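You operate a simulated robot arm through the tools that you are given. There is no shell and no other tool.

You are at the controls of a simulated two-armed robot. One attempt, no reset.

TASK
Fit the job card's coil, uncap both ports, then set AUTO.
Fine: the coil goes on the valve block's stem, the caps on the rubber strip; AUTO is on the blue knob.

The check looks at the end state, three seconds after you hand in, the way a careful person would. Anything else that was tipped, shoved, dropped, spilled or broken makes it a failure. Lids that push on must go on centred and level and be pressed home; caps that screw on are set level and turned clockwise until they are tight.

THE ROBOT
Two 7-joint arms with fingered hands on one trunk that stands fixed in place. Base frame: the origin is at the foot of the trunk, x ahead of it, y to its left, z up. Readings come in m, degrees, newtons and seconds.
The left shoulder is at [0.2, 0.135, 0.945], the right one opposite. Each reaches about 0.885 m from its shoulder. Payload 4 kg a hand.
The tool frame of a hand sits at the grasp point between the pads (the TCP): z along the fingers, y along the line on which they close. The tips reach 0.025 m beyond it. The gripper opens to 0.088 m; its body begins 0.029 m behind the TCP. The gripper is a hand of 4 fingers: y runs from the thumb to the fingers, the wrist lies at [-0.013, -0.106, -0.174] in the tool frame, and closing takes about 1.5 s.
Orientation is that of the tool frame in the base frame, as a unit quaternion [x, y, z, w]. With the fingers straight down and the wrist toward the robot, the tool's x, y and z point along [0, 1, 0], [1, 0, 0] and [0, 0, -1] of the base frame.

THE INTERFACE
- The arms move only by the tool servo_tool. It takes "left_deltas", "right_deltas" or both (then of equal length, played together; a hand with none holds still); each is a list of rows, each a list of 6 numbers: the shift along the base's x, y, z in mm, then the turn, a rotation vector about the base's x, y, z in rad. In form: [[x, y, z, rx, ry, rz], ...]. A call has 1 to 20 rows; each row is the pose to reach, as a shift and turn from the pose commanded when the call began. "left_jaw" and "right_jaw" are, for a hand that has rows, the closure in counts, from 0 (fully open) to 255 (shut), set as the call begins (left out, the last holds). Each row takes 0.2 s and may step no farther than 0.05 m and 8.6 degrees from the row before; otherwise, or with a gripper value out of range, the whole call is refused. A pose out of reach is approached as far as the arm can. The call stops where the force on the tool passes 40 N (or 10 N more than at its start, if that is more) or the arm is blocked; 0.2 s more then pass. Each finger travels about 0.153 m/s and halts on what it meets, pressing with about 24 N; the grip force reading is that of the motor and also rises with nothing between the fingers. The clock runs only during rows and for 0.2 s after the last one: add rows that repeat a pose to give the fingers time. It gives the time, the measured TCP pose, the force on the tool (base axes), the opening and the grip force at its end, in the units of the frame above (readings bear some noise), with the torque about the TCP (base axes, N m) and any sound that the robot's microphone picked up.
- Cameras (640 x 400 px; columns grow to the right, rows downward): "scene" is now at [0.1408, 0.0026, 1.5509]; the picture's right is [0.03, -1.00, 0.00], its down [-0.69, -0.02, -0.72] and it looks along [0.72, 0.02, -0.69] (base axes); focal length 308 px, centre (320, 200). "left" rides on the left gripper at [-0.064, -0.083, -0.098] in its tool frame; the picture's right is [-0.62, -0.37, 0.69], its down [0.71, -0.63, 0.30] and it looks along [0.32, 0.68, 0.65] (tool axes); focal length 265 px, centre (320, 200). "right" rides on the right gripper at [0.064, -0.083, -0.098] in its tool frame; the picture's right is [-0.62, 0.37, -0.69], its down [-0.71, -0.63, 0.30] and it looks along [-0.32, 0.68, 0.65] (tool axes); focal length 265 px, centre (320, 200). There is no depth. A picture from a camera that has moved, and an enlarged one, comes with that camera's place and axes in the base frame and with its lens.
- get_image(camera): a new picture of that camera. The clock stands still meanwhile.
- lift_body(by): slides the trunk up (or, below 0, down) by that many m; the arms and the scene camera ride with it, the base frame stays. It gives what a move gives, with no picture.
- set_fingers(index, middle, ring, thumb_bend, thumb_turn, hand): sets how far each is bent, from 0 (flat) to 1 (curled in); at 0.3 the hand is open as for a grip, at 0.7 the pads meet at the TCP. One left out holds its place. A second passes; each finger stops where it meets its share of the squeeze, and holds until it gets a number again. A gripper value or a shape takes the hand back. It gives what a move gives, with no picture; readings hold the bend of each and the force on the fingers (four entries, about 0 where the hand has none), thumb and palm. thumb_turn goes from beside the hand (0) to across from the fingers (1), as for a grip.
- grasp_type(shape, hand): the hand has 4 fingers and takes this shape, open, in about a second: jaw (thumb against the fingers, like two jaws); tri (thumb and two fingers); tip (a fingertip pinch); poke (one finger out to press); point (the index stretched); flat (the hand flat); cup (the hand cupped); fist (a fist). The gripper value then closes the fingers along that shape, each until it touches; the sizes above hold for jaw. It gives what a move gives, with no picture.
- pan_tilt(pan, tilt): turns the head with the scene camera to pan (to the left, within 97 degrees either way) and tilt (down, from -29 to 69), counted from straight ahead of the robot. It gives what a move gives.
- enlarge(camera, box): a new picture of the part [left, top, right, bottom] of that camera's present view, enlarged. The clock stands still meanwhile.
- job_done(): hands the job in; it is judged then, once.

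Nothing tells you positions but the pictures and the camera data. Unless the task says otherwise, let go and move clear before handing in.

The tools are called as a command line: name --argument value ..., lists and objects as JSON in quotes. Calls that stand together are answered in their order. servo_tool: Moves the arms, as the interface text tells. Its arguments: {"type":"object","properties":{"left_deltas":{"type":"array"},"left_jaw":{"type":"number"},"right_deltas":{"type":"array"},"right_jaw":{"type":"number"}},"required":[]} The other tools are called the same way: lift_body (by) moves the trunk up or down; grasp_type (shape, hand) gives the hand a shape; set_fingers (index, middle, ring, thumb_bend, thumb_turn, hand) moves the fingers one by one; pan_tilt (pan, tilt) turns the head that bears the scene camera; get_image (camera) takes a picture; enlarge (camera, box) takes an enlarged picture of a part of a camera's view; job_done () hands the job in.

At the start:

```text
time: 0.0
left_tcp_pos: [0.5217, 0.1983, 1.1789]
left_tcp_rot: [0.707, 0.707, 0.0, 0.0]
left_force: [0.6, -0.7, 0.3]
left_moment: [-0.02, -0.02, 0.0]
left_opening: 0.0877
left_finger_force: 0.1
left_shape: jaw
left_bend: [0.3, 0.3, 0.3, 0.3, 0.98]
left_finger forces: [0.1, 0.0, 0.0, 0.0, 0.0, 0.0]
right_tcp_pos: [0.4478, -0.2509, 1.2283]
right_tcp_rot: [0.707, 0.707, 0.0, 0.0]
right_force: [0.3, -0.3, 0.4]
right_moment: [-0.03, -0.03, -0.03]
right_opening: 0.0878
right_finger_force: 0.0
right_shape: jaw
right_bend: [0.3, 0.3, 0.3, 0.3, 0.98]
right_finger forces: [0.0, 0.0, 0.0, 0.0, 0.1, 0.1]
trunk travel left (down, up): [-0.55, 0.22]
head pan, tilt (commanded): [1.8, 44.0]
```

scene: 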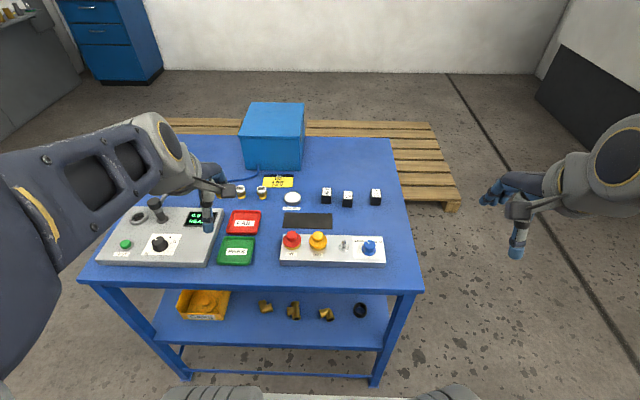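
right: 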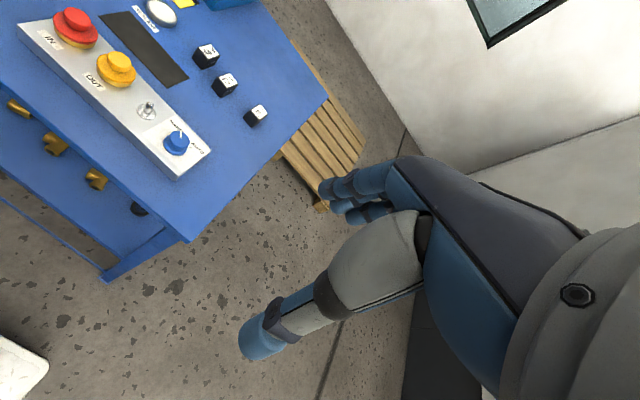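
left: 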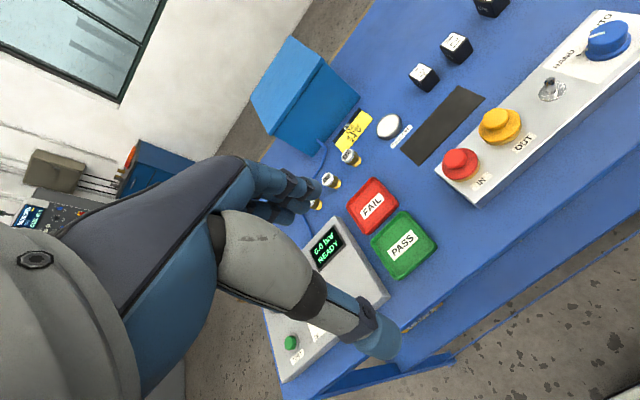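

I see a blue bench with a test box, trays, three black coils on the right, a silver valve block with a red cap (IN), a yellow cap (OUT), a stem and a blue knob. I'll take closer looks before moving anything.

enlarge --camera "scene" --box '[260, 220, 400, 280]'

enlarge --camera "scene" --box '[220, 160, 400, 240]'

enlarge --camera "scene" --box '[260, 170, 310, 195]'

enlarge --camera "right" --box '[0, 0, 280, 200]'

enlarge --camera "left" --box '[300, 0, 640, 220]'

```text
4.57 times, centred on (330, 250) of scene
camera zoom: at [0.1408, 0.0026, 1.5509], right [0.03, -1.0, 0.0], down [-0.69, -0.02, -0.72], along [0.72, 0.02, -0.69], focal length 1409 px, centre (274, -29)
```

zoom: 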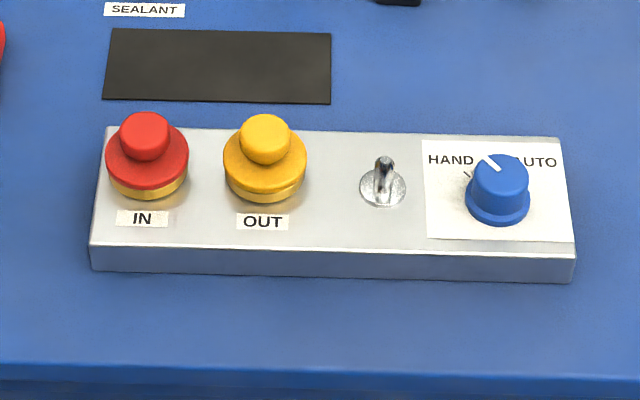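

```text
3.56 times, centred on (310, 200) of scene
camera zoom: at [0.1408, 0.0026, 1.5509], right [0.03, -1.0, 0.0], down [-0.69, -0.02, -0.72], along [0.72, 0.02, -0.69], focal length 1096 px, centre (356, 200)
```

zoom: 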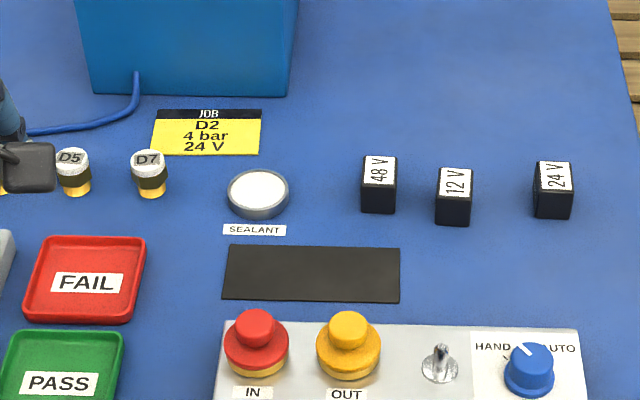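

```text
12.80 times, centred on (285, 182) of scene
camera zoom: at [0.1408, 0.0026, 1.5509], right [0.03, -1.0, 0.0], down [-0.69, -0.02, -0.72], along [0.72, 0.02, -0.69], focal length 3946 px, centre (768, 424)
```

zoom: 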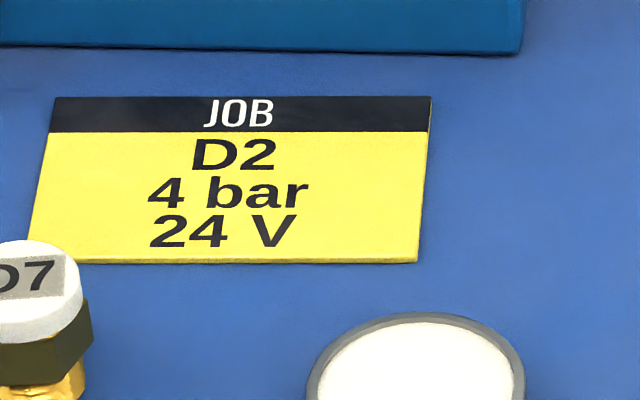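

```text
2.00 times, centred on (140, 100) of right
camera zoom: at [0.3651, -0.1859, 1.3262], right [0.37, -0.62, 0.69], down [-0.63, -0.71, -0.3], along [0.68, -0.32, -0.65], focal length 531 px, centre (680, 400)
```

zoom: 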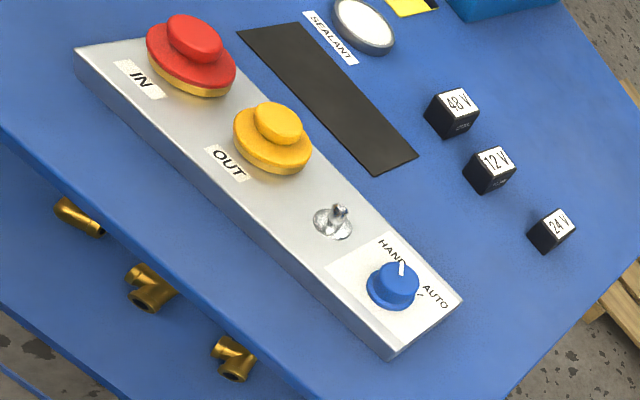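

```text
1.82 times, centred on (470, 110) of left
camera zoom: at [0.4378, 0.1334, 1.2771], right [-0.37, -0.62, -0.69], down [-0.63, 0.71, -0.3], along [0.68, 0.32, -0.65], focal length 483 px, centre (47, 364)
```

zoom: 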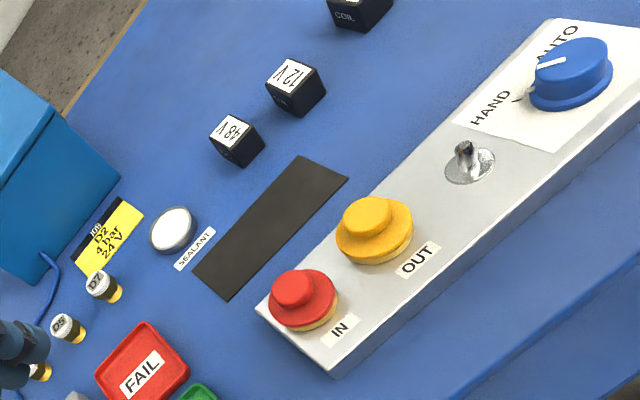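

The job card reads D2 / 4 bar / 24 V, so the rightmost coil (24 V) goes on the stem. I'll zoom tightly on each part to locate it precisely.

enlarge --camera "scene" --box '[332, 232, 388, 267]'

enlarge --camera "scene" --box '[360, 182, 392, 202]'

enlarge --camera "scene" --box '[276, 225, 332, 260]'

enlarge --camera "left" --box '[520, 10, 640, 110]'

enlarge --camera "right" --box '[120, 80, 220, 180]'

enlarge --camera "right" --box '[240, 95, 272, 130]'

```text
11.43 times, centred on (360, 250) of scene
camera zoom: at [0.1408, 0.0026, 1.5509], right [0.03, -1.0, 0.0], down [-0.69, -0.02, -0.72], along [0.72, 0.02, -0.69], focal length 3523 px, centre (-137, -366)
```

zoom: 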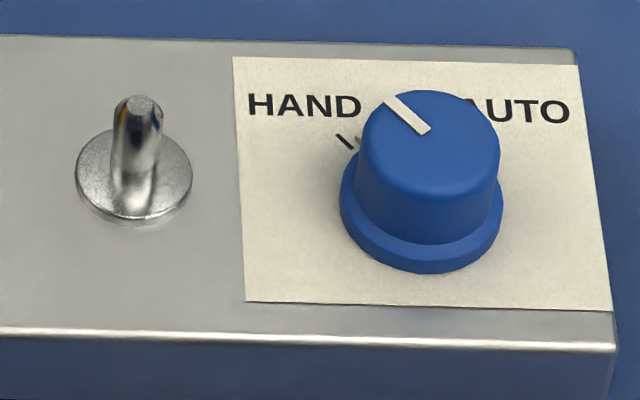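

```text
16.00 times, centred on (376, 192) of scene
camera zoom: at [0.1408, 0.0026, 1.5509], right [0.03, -1.0, 0.0], down [-0.69, -0.02, -0.72], along [0.72, 0.02, -0.69], focal length 4932 px, centre (-576, 328)
```

zoom: 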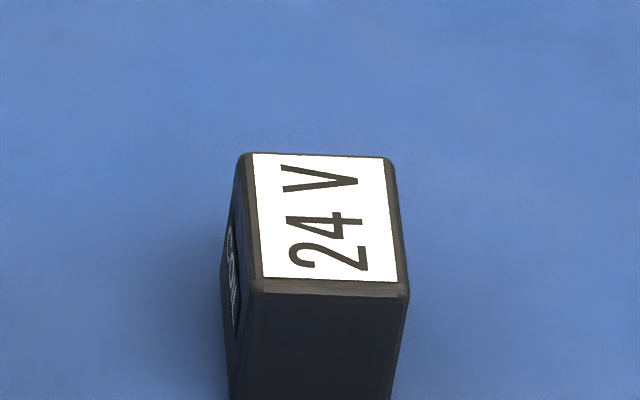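

```text
11.43 times, centred on (304, 242) of scene
camera zoom: at [0.1408, 0.0026, 1.5509], right [0.03, -1.0, 0.0], down [-0.69, -0.02, -0.72], along [0.72, 0.02, -0.69], focal length 3523 px, centre (503, -286)
```

zoom: 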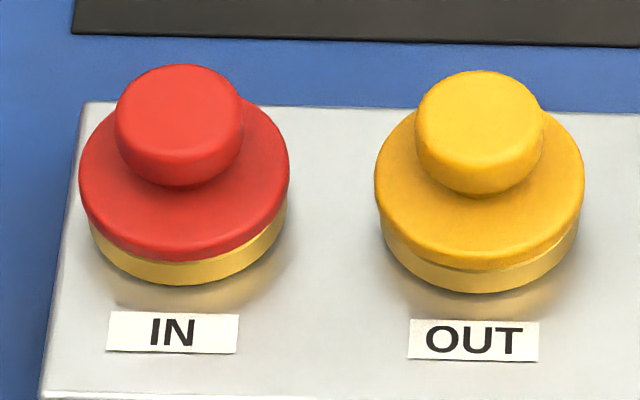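

```text
4.00 times, centred on (580, 60) of left
camera zoom: at [0.4378, 0.1334, 1.2771], right [-0.37, -0.62, -0.69], down [-0.63, 0.71, -0.3], along [0.68, 0.32, -0.65], focal length 1062 px, centre (-720, 760)
```

zoom: 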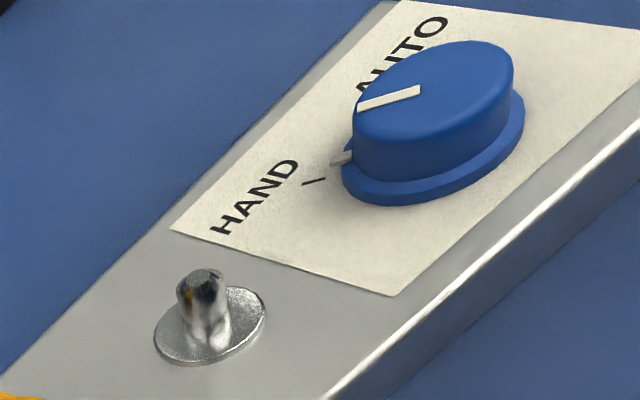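

```text
4.00 times, centred on (170, 130) of right
camera zoom: at [0.3651, -0.1859, 1.3262], right [0.37, -0.62, 0.69], down [-0.63, -0.71, -0.3], along [0.68, -0.32, -0.65], focal length 1062 px, centre (920, 480)
```

zoom: 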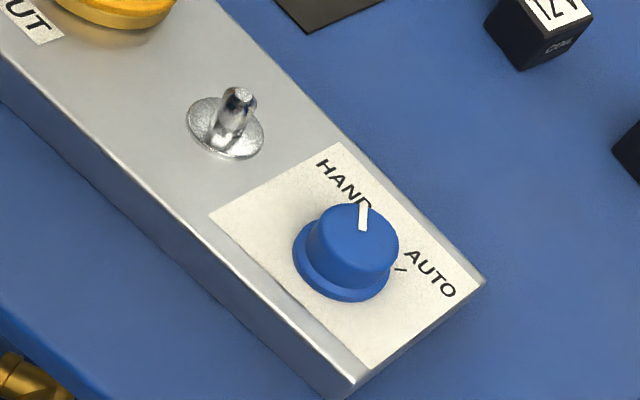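

```text
11.43 times, centred on (256, 112) of right
camera zoom: at [0.3651, -0.1859, 1.3262], right [0.37, -0.62, 0.69], down [-0.63, -0.71, -0.3], along [0.68, -0.32, -0.65], focal length 3033 px, centre (1051, 1200)
```

zoom: 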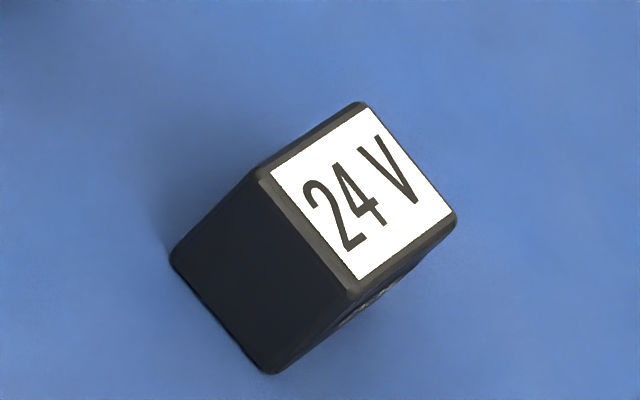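

The block's four features look spaced about 69 mm apart along y at x≈0.65 (IN y≈0.093, OUT y≈0.024, stem y≈-0.045, knob y≈-0.114). The 24 V coil is near (0.870, -0.153) with its top at z≈0.881, and the bench is at about 0.85. I'll bring the right hand toward the coil, keeping high, and look again.

servo_tool --right_deltas '[[35, 10, -10, 0, 0, 0], [70, 20, -22, 0, 0, 0], [105, 30, -36, 0, 0, 0], [140, 40, -52, 0, 0, 0], [175, 50, -68, 0, 0, 0], [210, 60, -84, 0, 0, 0], [245, 70, -100, 0, 0, 0], [280, 80, -116, 0, 0, 0], [315, 89, -132, 0, 0, 0], [352, 98, -148, 0, 0, 0], [352, 98, -148, 0, 0, 0]]'

get_image --camera "right"

get_image --camera "scene"

```text
time: 2.4
left_tcp_pos: [0.5227, 0.1982, 1.1785]
left_tcp_rot: [0.707, 0.707, 0.0, -0.001]
left_force: [-0.4, 0.3, 0.9]
left_moment: [-0.01, 0.01, -0.01]
left_opening: 0.0875
left_finger_force: 0.1
left_shape: jaw
left_bend: [0.3, 0.3, 0.3, 0.3, 0.98]
left_finger forces: [0.1, 0.0, 0.0, 0.0, 0.1, 0.0]
right_tcp_pos: [0.8005, -0.1507, 1.0801]
right_tcp_rot: [0.707, 0.707, -0.001, -0.001]
right_force: [0.2, 1.0, -0.3]
right_moment: [0.0, 0.0, 0.0]
right_opening: 0.0876
right_finger_force: 0.1
right_shape: jaw
right_bend: [0.3, 0.3, 0.3, 0.3, 0.98]
right_finger forces: [0.0, 0.0, 0.0, 0.0, 0.0, 0.0]
trunk travel left (down, up): [-0.55, 0.22]
head pan, tilt (commanded): [1.8, 44.0]
```

```text
taken
camera right: at [0.7163, -0.0866, 1.178], right [0.37, -0.62, 0.69], down [-0.63, -0.71, -0.3], along [0.68, -0.32, -0.65], focal length 265 px, centre (320, 200)
```

right: 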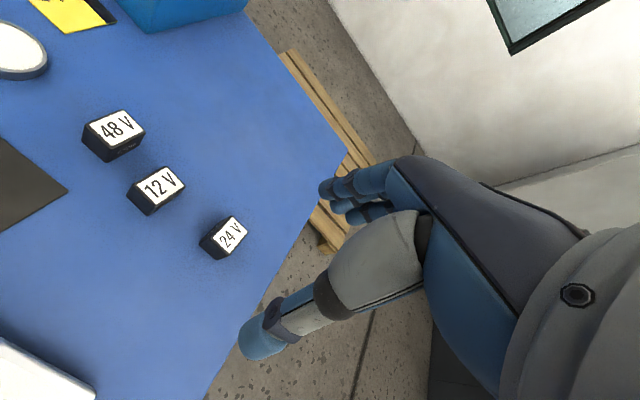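

```text
taken
camera scene: at [0.1407, 0.0026, 1.5509], right [0.03, -1.0, 0.0], down [-0.69, -0.02, -0.72], along [0.72, 0.02, -0.69], focal length 308 px, centre (320, 200)
```

scene: 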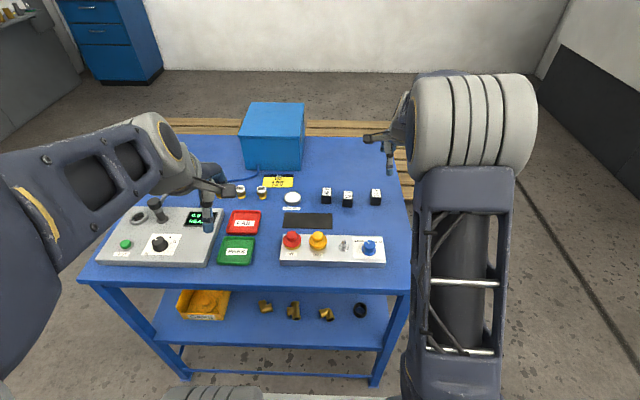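

The right hand is now above the bench on the coil's near side and clear of everything. I'll zoom in on the coil from here to refine its position and yaw.

enlarge --camera "right" --box '[190, 205, 262, 267]'

enlarge --camera "scene" --box '[340, 130, 420, 210]'

```text
6.45 times, centred on (226, 236) of right
camera zoom: at [0.7163, -0.0866, 1.178], right [0.37, -0.62, 0.69], down [-0.63, -0.71, -0.3], along [0.68, -0.32, -0.65], focal length 1712 px, centre (926, -32)
```

zoom: 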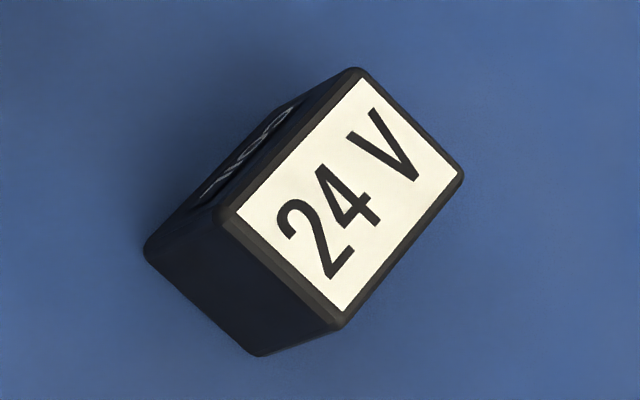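

```text
5.00 times, centred on (380, 170) of scene
camera zoom: at [0.1407, 0.0026, 1.5509], right [0.03, -1.0, 0.0], down [-0.69, -0.02, -0.72], along [0.72, 0.02, -0.69], focal length 1541 px, centre (20, 350)
```

zoom: 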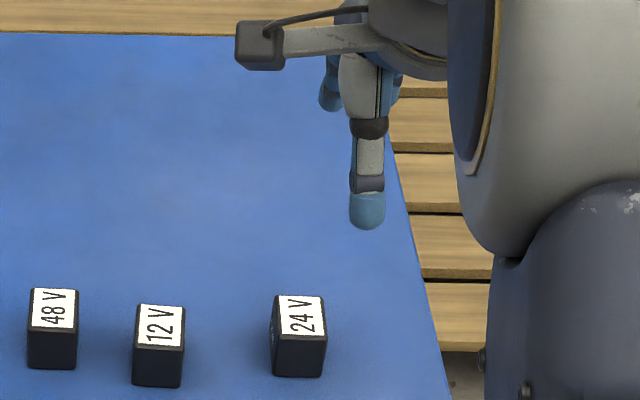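

The coil is a rectangular block about 41 × 31 × 33 mm, with its long side along x and a yaw of about -2°. Its centre is near (0.867, -0.153). I'll move the open hand directly above it and look from close up.

servo_tool --right_deltas '[[22, -1, -30, 0, 0, -0.01], [44, -1, -60, 0, 0, -0.02], [66, -2, -90, 0, 0, -0.035], [66, -2, -115, 0, 0, -0.035], [66, -2, -115, 0, 0, -0.035]]' --right_jaw 0

get_image --camera "right"

enlarge --camera "scene" --box '[330, 140, 420, 210]'

get_image --camera "left"

```text
time: 3.6
left_tcp_pos: [0.5221, 0.1979, 1.1779]
left_tcp_rot: [0.708, 0.707, 0.0, 0.001]
left_force: [0.0, 0.5, 0.7]
left_moment: [-0.01, 0.0, -0.02]
left_opening: 0.0878
left_finger_force: 0.0
left_shape: jaw
left_bend: [0.3, 0.3, 0.3, 0.3, 0.98]
left_finger forces: [0.1, 0.1, 0.1, 0.1, 0.0, 0.0]
right_tcp_pos: [0.8671, -0.1536, 0.9658]
right_tcp_rot: [0.719, 0.695, 0.0, 0.0]
right_force: [-0.6, -1.2, -0.6]
right_moment: [-0.01, 0.06, 0.01]
right_opening: 0.0875
right_finger_force: 0.1
right_shape: jaw
right_bend: [0.3, 0.3, 0.3, 0.3, 0.98]
right_finger forces: [0.0, 0.0, 0.0, 0.0, 0.0, 0.1]
trunk travel left (down, up): [-0.55, 0.22]
head pan, tilt (commanded): [1.8, 44.0]
```

```text
taken
camera right: at [0.7857, -0.0859, 1.0634], right [0.35, -0.63, 0.69], down [-0.65, -0.69, -0.3], along [0.67, -0.35, -0.65], focal length 265 px, centre (320, 200)
```

right: 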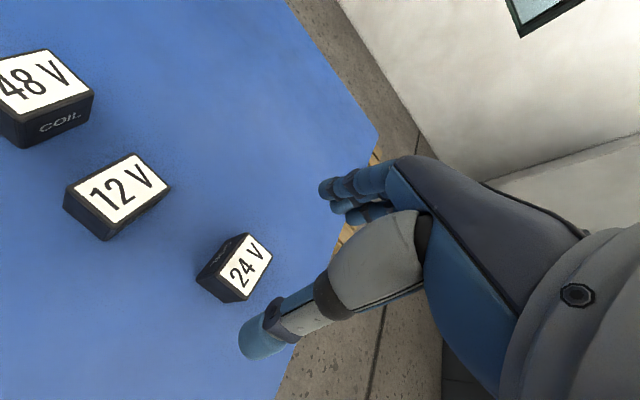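

```text
5.71 times, centred on (375, 175) of scene
camera zoom: at [0.1408, 0.0027, 1.5509], right [0.03, -1.0, 0.0], down [-0.69, -0.02, -0.72], along [0.72, 0.02, -0.69], focal length 1761 px, centre (6, 343)
```

zoom: 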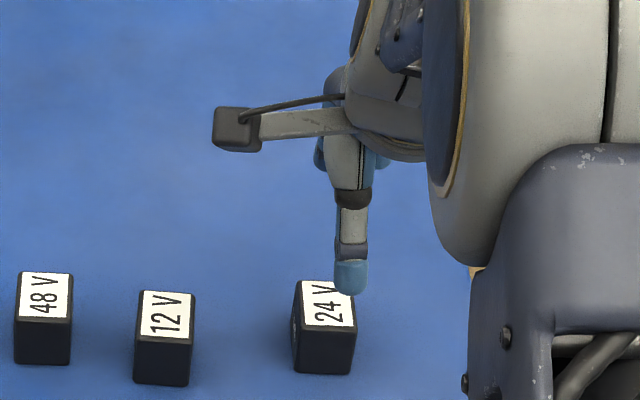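

```text
taken
camera left: at [0.4378, 0.1335, 1.2771], right [-0.37, -0.62, -0.69], down [-0.63, 0.71, -0.3], along [0.68, 0.32, -0.65], focal length 265 px, centre (320, 200)
```

left: 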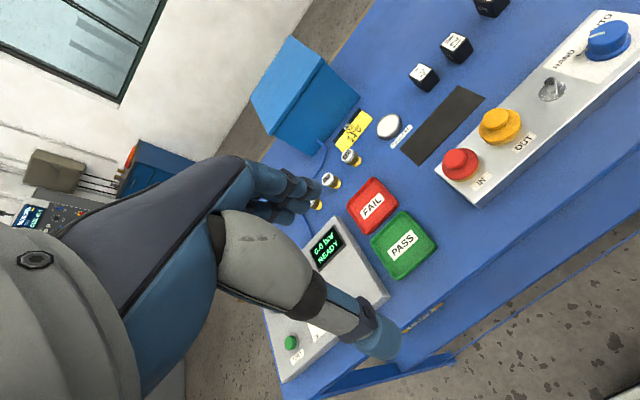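

The hand sits above the coil as planned. I'll zoom once more from this closer camera position to fine-tune before descending.

enlarge --camera "right" --box '[185, 220, 345, 320]'

enlarge --camera "left" --box '[460, 0, 540, 50]'

```text
4.00 times, centred on (265, 270) of right
camera zoom: at [0.7857, -0.0859, 1.0634], right [0.35, -0.63, 0.69], down [-0.65, -0.69, -0.3], along [0.67, -0.35, -0.65], focal length 1062 px, centre (540, -80)
```

zoom: 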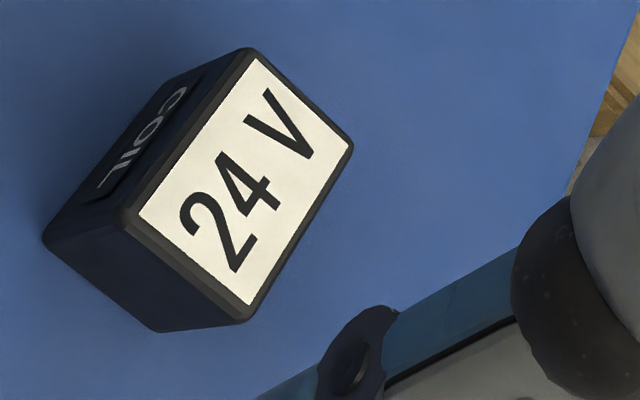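

```text
8.00 times, centred on (500, 25) of left
camera zoom: at [0.4378, 0.1335, 1.2771], right [-0.37, -0.62, -0.69], down [-0.63, 0.71, -0.3], along [0.68, 0.32, -0.65], focal length 2123 px, centre (-1120, 1600)
```

zoom: 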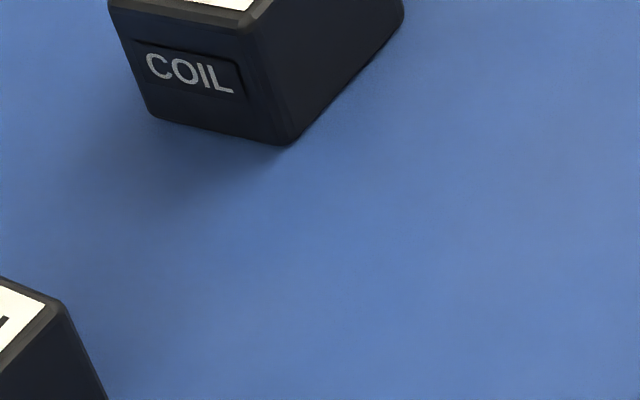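

The coil centre works out to (0.867, -0.153) with yaw about -0.03 rad, and the hand is centred over it to within about 1 mm. I'll descend so the tips straddle the coil without touching the bench, then check before closing.

servo_tool --right_deltas '[[0, 0.5, -15, 0, 0, 0.003], [0, 0.5, -30, 0, 0, 0.003], [0, 0.5, -45, 0, 0, 0.003], [0, 0.5, -60, 0, 0, 0.003], [0, 0.5, -72, 0, 0, 0.003], [0, 0.5, -81, 0, 0, 0.003], [0, 0.5, -81, 0, 0, 0.003]]'

get_image --camera "right"

enlarge --camera "scene" --box '[340, 160, 412, 210]'

enlarge --camera "left" --box '[400, 0, 560, 100]'

```text
time: 5.2
left_tcp_pos: [0.5222, 0.199, 1.1792]
left_tcp_rot: [0.707, 0.707, 0.001, 0.0]
left_force: [0.4, 0.1, 0.1]
left_moment: [0.01, -0.02, -0.01]
left_opening: 0.0876
left_finger_force: 0.1
left_shape: jaw
left_bend: [0.3, 0.3, 0.3, 0.3, 0.98]
left_finger forces: [0.0, 0.0, 0.0, 0.0, 0.1, 0.0]
right_tcp_pos: [0.8669, -0.1535, 0.8843]
right_tcp_rot: [0.718, 0.696, 0.0, 0.0]
right_force: [-0.1, 0.6, -0.3]
right_moment: [-0.02, -0.01, 0.02]
right_opening: 0.0876
right_finger_force: 0.0
right_shape: jaw
right_bend: [0.3, 0.3, 0.3, 0.3, 0.98]
right_finger forces: [0.1, 0.0, 0.0, 0.0, 0.1, 0.0]
trunk travel left (down, up): [-0.55, 0.22]
head pan, tilt (commanded): [1.8, 44.0]
```

```text
taken
camera right: at [0.7856, -0.0864, 0.9822], right [0.35, -0.63, 0.69], down [-0.65, -0.69, -0.3], along [0.67, -0.35, -0.65], focal length 265 px, centre (320, 200)
```

right: 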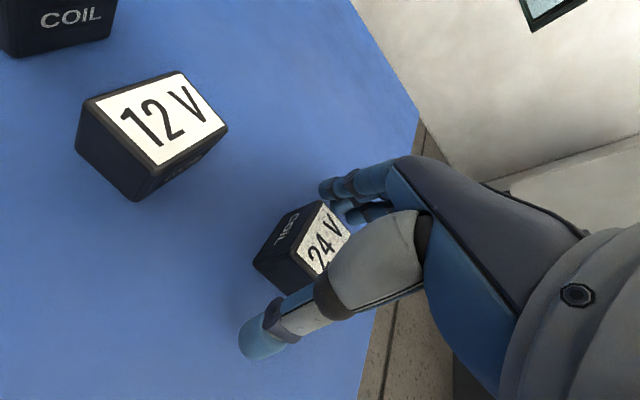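

```text
8.00 times, centred on (376, 185) of scene
camera zoom: at [0.1408, 0.0026, 1.5509], right [0.03, -1.0, 0.0], down [-0.69, -0.02, -0.72], along [0.72, 0.02, -0.69], focal length 2466 px, centre (-128, 320)
```

zoom: 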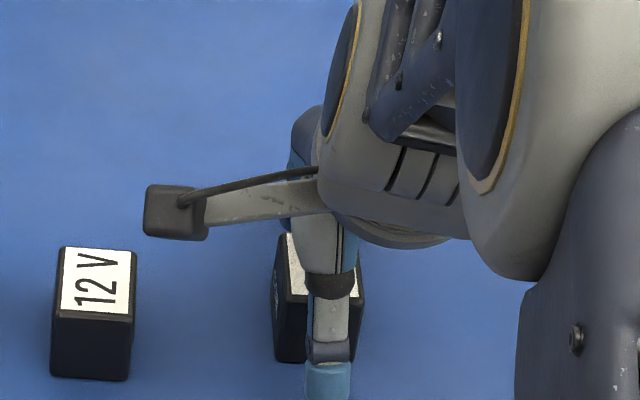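

```text
4.00 times, centred on (480, 50) of left
camera zoom: at [0.4378, 0.1335, 1.2771], right [-0.37, -0.62, -0.69], down [-0.63, 0.71, -0.3], along [0.68, 0.32, -0.65], focal length 1062 px, centre (-320, 800)
```

zoom: 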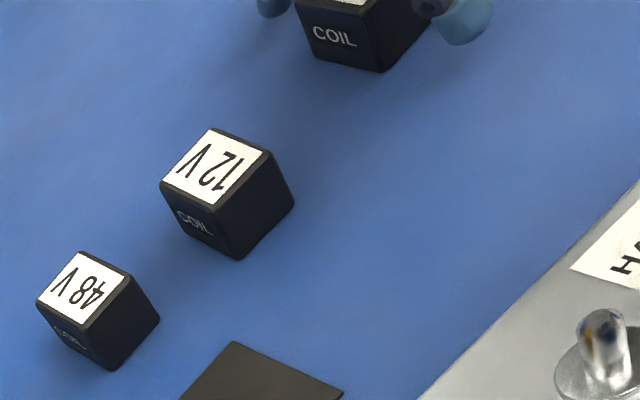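

The thumb and fingers straddle the coil with no contact. I'll close the right hand on it and hold position while the fingers settle.

servo_tool --right_deltas '[[0, 0, 0, 0, 0, 0], [0, 0, 0, 0, 0, 0], [0, 0, 0, 0, 0, 0], [0, 0, 0, 0, 0, 0], [0, 0, 0, 0, 0, 0], [0, 0, 0, 0, 0, 0], [0, 0, 0, 0, 0, 0], [0, 0, 0, 0, 0, 0]]' --right_jaw 255

get_image --camera "right"

enlarge --camera "left" --box '[400, 0, 560, 100]'

```text
time: 7.0
left_tcp_pos: [0.5224, 0.1981, 1.1784]
left_tcp_rot: [0.707, 0.707, 0.0, 0.0]
left_force: [-0.6, 0.7, 0.2]
left_moment: [0.02, -0.02, -0.01]
left_opening: 0.0875
left_finger_force: 0.1
left_shape: jaw
left_bend: [0.3, 0.3, 0.3, 0.3, 0.98]
left_finger forces: [0.1, 0.0, 0.0, 0.1, 0.0, 0.0]
right_tcp_pos: [0.8672, -0.1528, 0.885]
right_tcp_rot: [0.718, 0.696, 0.0, 0.0]
right_force: [0.6, 0.3, 0.6]
right_moment: [0.01, 0.0, -0.04]
right_opening: 0.0367
right_finger_force: 24.2
right_shape: jaw
right_bend: [0.74, 0.47, 0.52, 0.73, 1.0]
right_finger forces: [13.2, 7.6, 0.1, 0.0, 20.8, 0.1]
trunk travel left (down, up): [-0.55, 0.22]
head pan, tilt (commanded): [1.8, 44.0]
```

```text
taken
camera right: at [0.7857, -0.0864, 0.9824], right [0.35, -0.63, 0.69], down [-0.65, -0.69, -0.3], along [0.67, -0.35, -0.65], focal length 265 px, centre (320, 200)
```

right: 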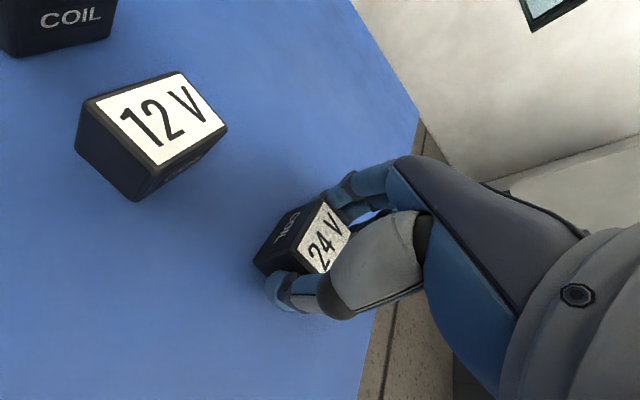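

```text
4.00 times, centred on (480, 50) of left
camera zoom: at [0.4379, 0.1334, 1.2771], right [-0.37, -0.62, -0.69], down [-0.63, 0.71, -0.3], along [0.68, 0.32, -0.65], focal length 1062 px, centre (-320, 800)
```

zoom: 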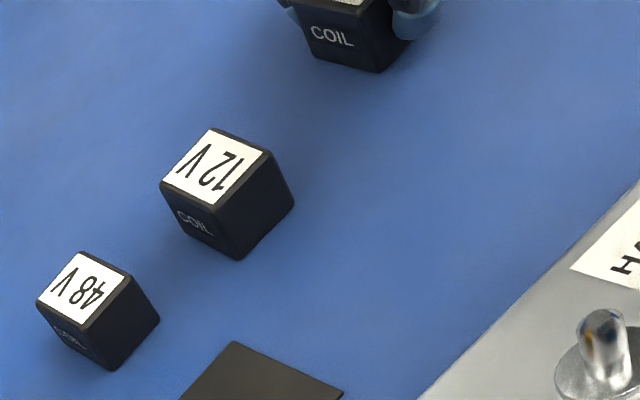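

The hand has gripped the coil (about 24 N), but the index finger has curled further than the others. I'll check how the coil sits in the hand before lifting.

enlarge --camera "right" --box '[240, 150, 400, 330]'

enlarge --camera "scene" --box '[340, 160, 412, 210]'

enlarge --camera "left" --box '[450, 0, 530, 40]'

```text
2.22 times, centred on (320, 240) of right
camera zoom: at [0.7857, -0.0864, 0.9824], right [0.35, -0.63, 0.69], down [-0.65, -0.69, -0.3], along [0.67, -0.35, -0.65], focal length 590 px, centre (320, 111)
```

zoom: 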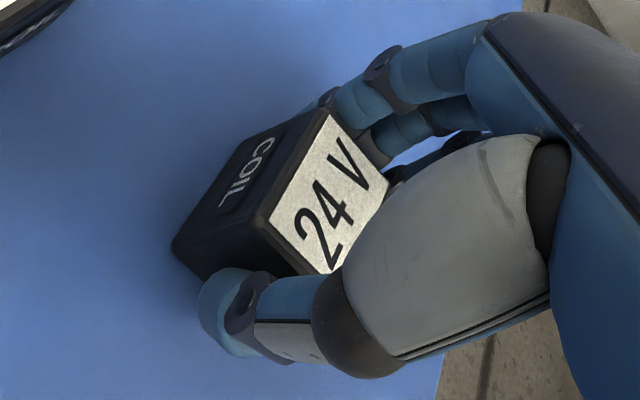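

```text
8.00 times, centred on (376, 185) of scene
camera zoom: at [0.1409, 0.0026, 1.5509], right [0.03, -1.0, 0.0], down [-0.69, -0.02, -0.72], along [0.72, 0.02, -0.69], focal length 2466 px, centre (-128, 320)
```

zoom: 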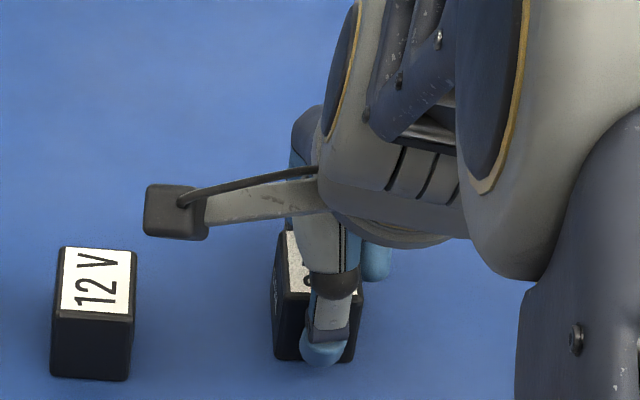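

```text
8.00 times, centred on (490, 20) of left
camera zoom: at [0.4379, 0.1334, 1.2771], right [-0.37, -0.62, -0.69], down [-0.63, 0.71, -0.3], along [0.68, 0.32, -0.65], focal length 2123 px, centre (-1040, 1640)
```

zoom: 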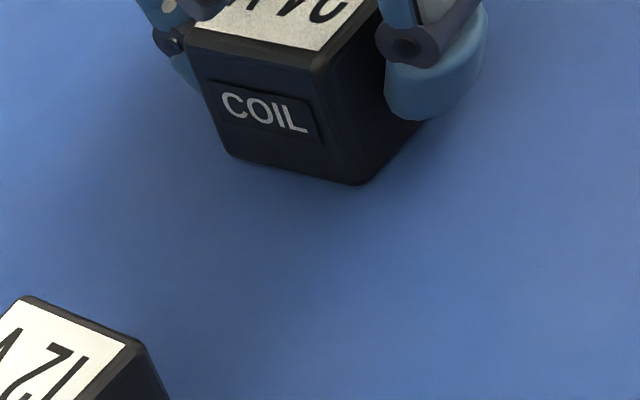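

The coil moved only about 1 mm and stays square in the grip, with the thumb on the near face and fingers on the far face. I'll lift it gently and confirm it comes along.

servo_tool --right_deltas '[[0, 0, 6, 0, 0, 0], [0, 0, 15, 0, 0, 0], [0, 0, 30, 0, 0, 0], [0, 0, 45, 0, 0, 0], [0, 0, 60, 0, 0, 0], [0, 0, 80, 0, 0, 0], [0, 0, 100, 0, 0, 0], [0, 0, 120, 0, 0, 0], [0, 0, 120, 0, 0, 0]]'

enlarge --camera "right" --box '[240, 150, 400, 330]'

get_image --camera "scene"

get_image --camera "left"

```text
time: 9.0
left_tcp_pos: [0.5229, 0.1978, 1.1784]
left_tcp_rot: [0.707, 0.707, 0.0, -0.001]
left_force: [0.0, -0.3, 0.4]
left_moment: [-0.02, 0.01, 0.02]
left_opening: 0.0876
left_finger_force: 0.0
left_shape: jaw
left_bend: [0.3, 0.3, 0.3, 0.3, 0.98]
left_finger forces: [0.1, 0.1, 0.1, 0.1, 0.0, 0.0]
right_tcp_pos: [0.867, -0.1539, 1.0044]
right_tcp_rot: [0.718, 0.696, 0.001, -0.001]
right_force: [-0.2, -0.5, -1.2]
right_moment: [0.0, -0.05, -0.05]
right_opening: 0.0365
right_finger_force: 23.9
right_shape: jaw
right_bend: [0.74, 0.47, 0.52, 0.73, 1.0]
right_finger forces: [13.3, 7.6, 0.0, 0.0, 20.7, 0.1]
trunk travel left (down, up): [-0.55, 0.22]
head pan, tilt (commanded): [1.8, 44.0]
```

```text
2.22 times, centred on (320, 240) of right
camera zoom: at [0.7851, -0.0876, 1.1014], right [0.35, -0.63, 0.69], down [-0.65, -0.69, -0.3], along [0.67, -0.35, -0.65], focal length 590 px, centre (320, 111)
```

zoom: 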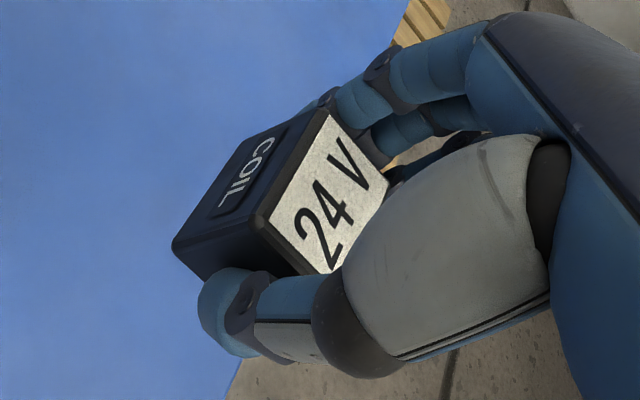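

```text
taken
camera scene: at [0.1409, 0.0026, 1.5509], right [0.03, -1.0, 0.0], down [-0.69, -0.02, -0.72], along [0.72, 0.02, -0.69], focal length 308 px, centre (320, 200)
```

scene: 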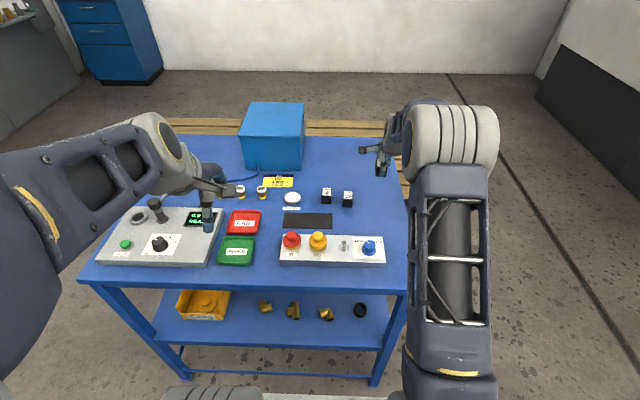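

```text
taken
camera left: at [0.4379, 0.1334, 1.2771], right [-0.37, -0.62, -0.69], down [-0.63, 0.71, -0.3], along [0.68, 0.32, -0.65], focal length 265 px, centre (320, 200)
```

left: 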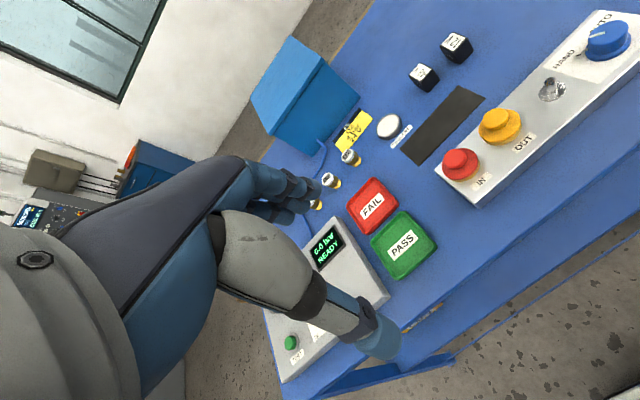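

The coil is lifted clear and held firmly. Before fitting it I want to know where the bore sits, so I'll raise the coil and tilt its underside toward the scene camera.

servo_tool --right_deltas '[[-10, 3, 30, 0, 0, 0], [-25, 7, 65, 0, 0.1, 0], [-42, 11, 100, 0, 0.21, 0], [-60, 15, 130, 0, 0.32, 0], [-80, 19, 160, 0, 0.43, 0], [-100, 23, 185, 0, 0.54, 0], [-120, 27, 205, 0, 0.65, 0], [-140, 30, 225, 0, 0.76, 0], [-160, 34, 246, 0, 0.87, 0], [-160, 34, 246, 0, 0.97, 0], [-160, 34, 246, 0, 1.05, 0], [-160, 34, 246, 0, 1.05, 0]]'

get_image --camera "scene"

get_image --camera "left"

```text
time: 11.6
left_tcp_pos: [0.5221, 0.1977, 1.1783]
left_tcp_rot: [0.707, 0.707, 0.0, 0.0]
left_force: [-0.4, -0.7, 0.5]
left_moment: [0.01, 0.0, 0.01]
left_opening: 0.0875
left_finger_force: 0.1
left_shape: jaw
left_bend: [0.3, 0.3, 0.3, 0.3, 0.98]
left_finger forces: [0.0, 0.1, 0.1, 0.0, 0.1, 0.0]
right_tcp_pos: [0.6928, -0.1191, 1.2344]
right_tcp_rot: [0.633, 0.625, -0.344, -0.301]
right_force: [0.5, 0.3, -1.4]
right_moment: [-0.01, -0.01, -0.03]
right_opening: 0.0364
right_finger_force: 23.8
right_shape: jaw
right_bend: [0.74, 0.47, 0.52, 0.73, 1.0]
right_finger forces: [13.8, 7.9, 0.0, 0.0, 20.8, 0.0]
right hand out of reach, approached as far as the arm can: row 10, 11, 12
trunk travel left (down, up): [-0.55, 0.22]
head pan, tilt (commanded): [1.8, 44.0]
```

```text
taken
camera scene: at [0.1408, 0.0026, 1.5509], right [0.03, -1.0, 0.0], down [-0.69, -0.02, -0.72], along [0.72, 0.02, -0.69], focal length 308 px, centre (320, 200)
```

scene: 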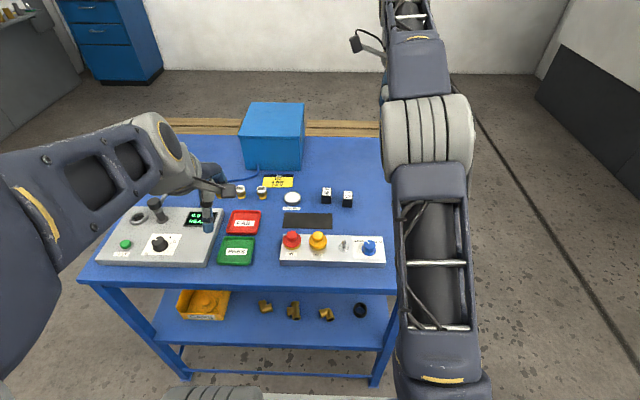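

```text
taken
camera left: at [0.4379, 0.1334, 1.2771], right [-0.37, -0.62, -0.69], down [-0.63, 0.71, -0.3], along [0.68, 0.32, -0.65], focal length 265 px, centre (320, 200)
```

left: 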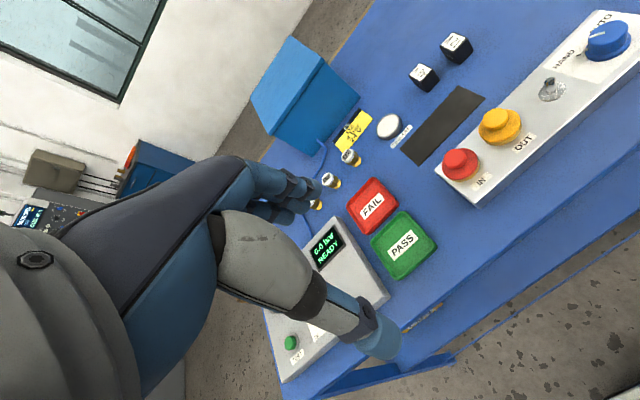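

The right forearm hides the coil from the scene camera. I'll swing the left hand's camera lower and turn it toward the coil's underside instead, keeping it well clear of the right hand.

servo_tool --left_deltas '[[3, -17, -15, -0.02, -0.086, -0.063], [7, -34, -30, -0.04, -0.173, -0.127], [10, -52, -44, -0.06, -0.259, -0.19], [14, -69, -59, -0.08, -0.345, -0.254], [17, -86, -74, -0.1, -0.432, -0.317], [21, -103, -88, -0.12, -0.518, -0.381], [24, -120, -103, -0.14, -0.605, -0.444], [28, -138, -118, -0.161, -0.691, -0.508], [28, -138, -118, -0.161, -0.691, -0.508]]'

get_image --camera "left"

get_image --camera "scene"

```text
time: 13.6
left_tcp_pos: [0.6232, 0.0732, 1.0741]
left_tcp_rot: [0.815, 0.466, 0.182, 0.292]
left_force: [-0.3, 0.4, 0.3]
left_moment: [0.01, 0.0, -0.01]
left_opening: 0.0878
left_finger_force: 0.1
left_shape: jaw
left_bend: [0.3, 0.3, 0.3, 0.3, 0.98]
left_finger forces: [0.0, 0.1, 0.1, 0.0, 0.0, 0.1]
left hand out of reach, approached as far as the arm can: row 4, 5, 6, 7, 8, 9
right_tcp_pos: [0.6923, -0.1194, 1.2371]
right_tcp_rot: [0.634, 0.624, -0.343, -0.302]
right_force: [0.5, -0.7, -1.1]
right_moment: [0.02, 0.0, -0.02]
right_opening: 0.0367
right_finger_force: 23.9
right_shape: jaw
right_bend: [0.74, 0.47, 0.52, 0.73, 1.0]
right_finger forces: [13.7, 8.1, 0.0, 0.0, 20.8, 0.0]
trunk travel left (down, up): [-0.55, 0.22]
head pan, tilt (commanded): [1.8, 44.0]
```

```text
taken
camera left: at [0.4804, 0.0802, 1.0937], right [-0.16, -0.6, -0.78], down [0.12, 0.77, -0.62], along [0.98, -0.19, -0.05], focal length 265 px, centre (320, 200)
```

left: 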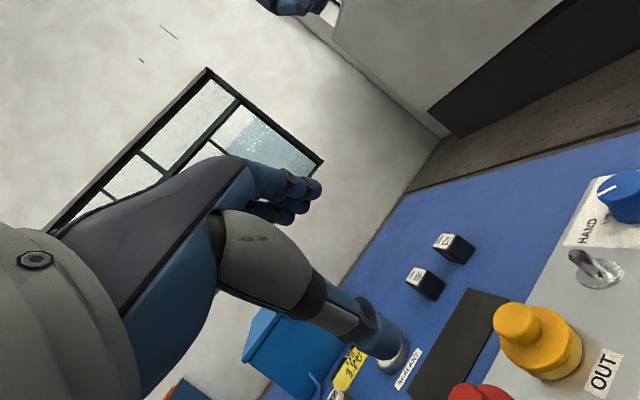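

```text
taken
camera scene: at [0.1408, 0.0026, 1.5509], right [0.03, -1.0, 0.0], down [-0.69, -0.02, -0.72], along [0.72, 0.02, -0.69], focal length 308 px, centre (320, 200)
```

scene: 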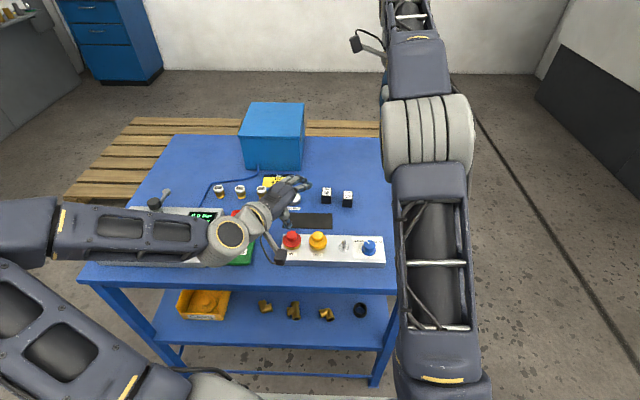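

The coil's underside sits just above the left camera's frame. I'll shift the coil down and to the left a little to bring it into view, with more than 10 cm between the hands.

servo_tool --right_deltas '[[8, 16, -18, 0, 0, 0], [16, 32, -36, 0, 0, 0], [24, 48, -54, 0, 0, 0], [32, 64, -72, 0, 0, 0], [40, 80, -90, 0, 0, 0], [40, 80, -90, 0, 0, 0]]'

get_image --camera "left"

```text
time: 15.0
left_tcp_pos: [0.6238, 0.0731, 1.0735]
left_tcp_rot: [0.816, 0.466, 0.181, 0.292]
left_force: [-0.7, 0.7, 0.0]
left_moment: [0.02, 0.02, 0.01]
left_opening: 0.0879
left_finger_force: 0.1
left_shape: jaw
left_bend: [0.3, 0.3, 0.3, 0.3, 0.98]
left_finger forces: [0.0, 0.1, 0.1, 0.1, 0.0, 0.0]
right_tcp_pos: [0.7322, -0.038, 1.1435]
right_tcp_rot: [0.633, 0.625, -0.344, -0.301]
right_force: [-0.7, -0.5, -1.4]
right_moment: [-0.02, -0.04, 0.02]
right_opening: 0.0366
right_finger_force: 23.4
right_shape: jaw
right_bend: [0.74, 0.47, 0.52, 0.73, 1.0]
right_finger forces: [13.7, 8.0, 0.0, 0.1, 20.8, 0.0]
trunk travel left (down, up): [-0.55, 0.22]
head pan, tilt (commanded): [1.8, 44.0]
```

```text
taken
camera left: at [0.4803, 0.0805, 1.0942], right [-0.16, -0.6, -0.78], down [0.12, 0.77, -0.62], along [0.98, -0.19, -0.05], focal length 265 px, centre (320, 200)
```

left: 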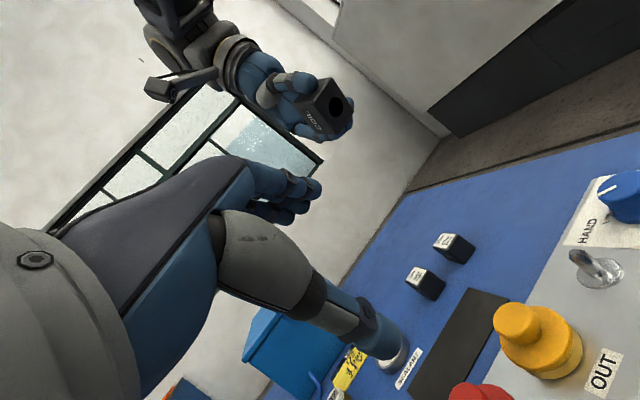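

The bore is now visible in the coil's underside. I'll zoom in to measure where it sits and how wide it is.

enlarge --camera "left" --box '[284, 62, 364, 152]'

enlarge --camera "left" --box '[305, 80, 360, 125]'

```text
4.44 times, centred on (324, 107) of left
camera zoom: at [0.4803, 0.0805, 1.0942], right [-0.16, -0.6, -0.78], down [0.12, 0.77, -0.62], along [0.98, -0.19, -0.05], focal length 1180 px, centre (302, 613)
```

zoom: 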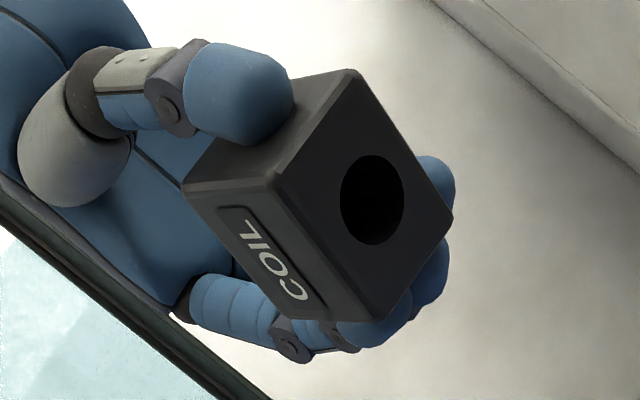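

```text
8.89 times, centred on (332, 102) of left
camera zoom: at [0.4803, 0.0805, 1.0942], right [-0.16, -0.6, -0.78], down [0.12, 0.77, -0.62], along [0.98, -0.19, -0.05], focal length 2359 px, centre (209, 1067)
```

zoom: 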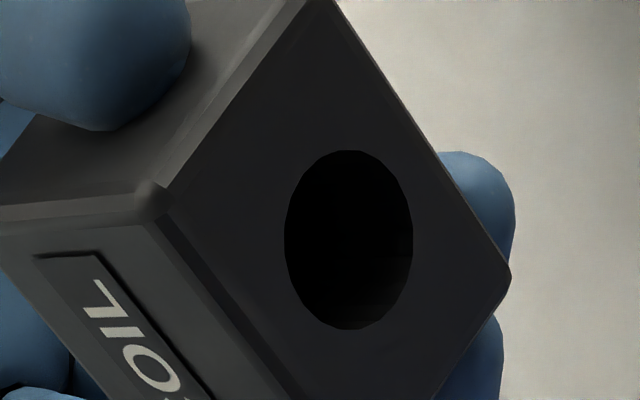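

The bore is centred in the coil's underside and roughly 18 mm wide, with comfortable clearance over the ~12 mm stem. I'll take the left hand back to where it began, then bring the coil upright again.

servo_tool --left_deltas '[[-3, 17, 15, 0.02, 0.086, 0.063], [-7, 34, 30, 0.04, 0.173, 0.127], [-10, 52, 44, 0.06, 0.259, 0.19], [-14, 69, 59, 0.08, 0.345, 0.254], [-17, 86, 74, 0.1, 0.432, 0.317], [-21, 103, 88, 0.12, 0.518, 0.381], [-24, 120, 103, 0.14, 0.605, 0.444], [-28, 138, 118, 0.161, 0.691, 0.508], [-28, 138, 118, 0.161, 0.691, 0.508]]'

```text
time: 17.0
left_tcp_pos: [0.5944, 0.2111, 1.194]
left_tcp_rot: [0.707, 0.708, 0.0, 0.0]
left_force: [0.2, -0.1, 0.6]
left_moment: [0.0, -0.02, 0.03]
left_opening: 0.0879
left_finger_force: 0.1
left_shape: jaw
left_bend: [0.3, 0.3, 0.3, 0.3, 0.98]
left_finger forces: [0.0, 0.0, 0.0, 0.0, 0.0, 0.0]
right_tcp_pos: [0.7326, -0.0385, 1.1444]
right_tcp_rot: [0.634, 0.624, -0.343, -0.301]
right_force: [-0.5, 0.4, -0.6]
right_moment: [0.0, 0.02, 0.0]
right_opening: 0.0365
right_finger_force: 24.2
right_shape: jaw
right_bend: [0.74, 0.47, 0.52, 0.73, 1.0]
right_finger forces: [13.7, 8.0, 0.0, 0.0, 20.7, 0.1]
trunk travel left (down, up): [-0.55, 0.22]
head pan, tilt (commanded): [1.8, 44.0]
```

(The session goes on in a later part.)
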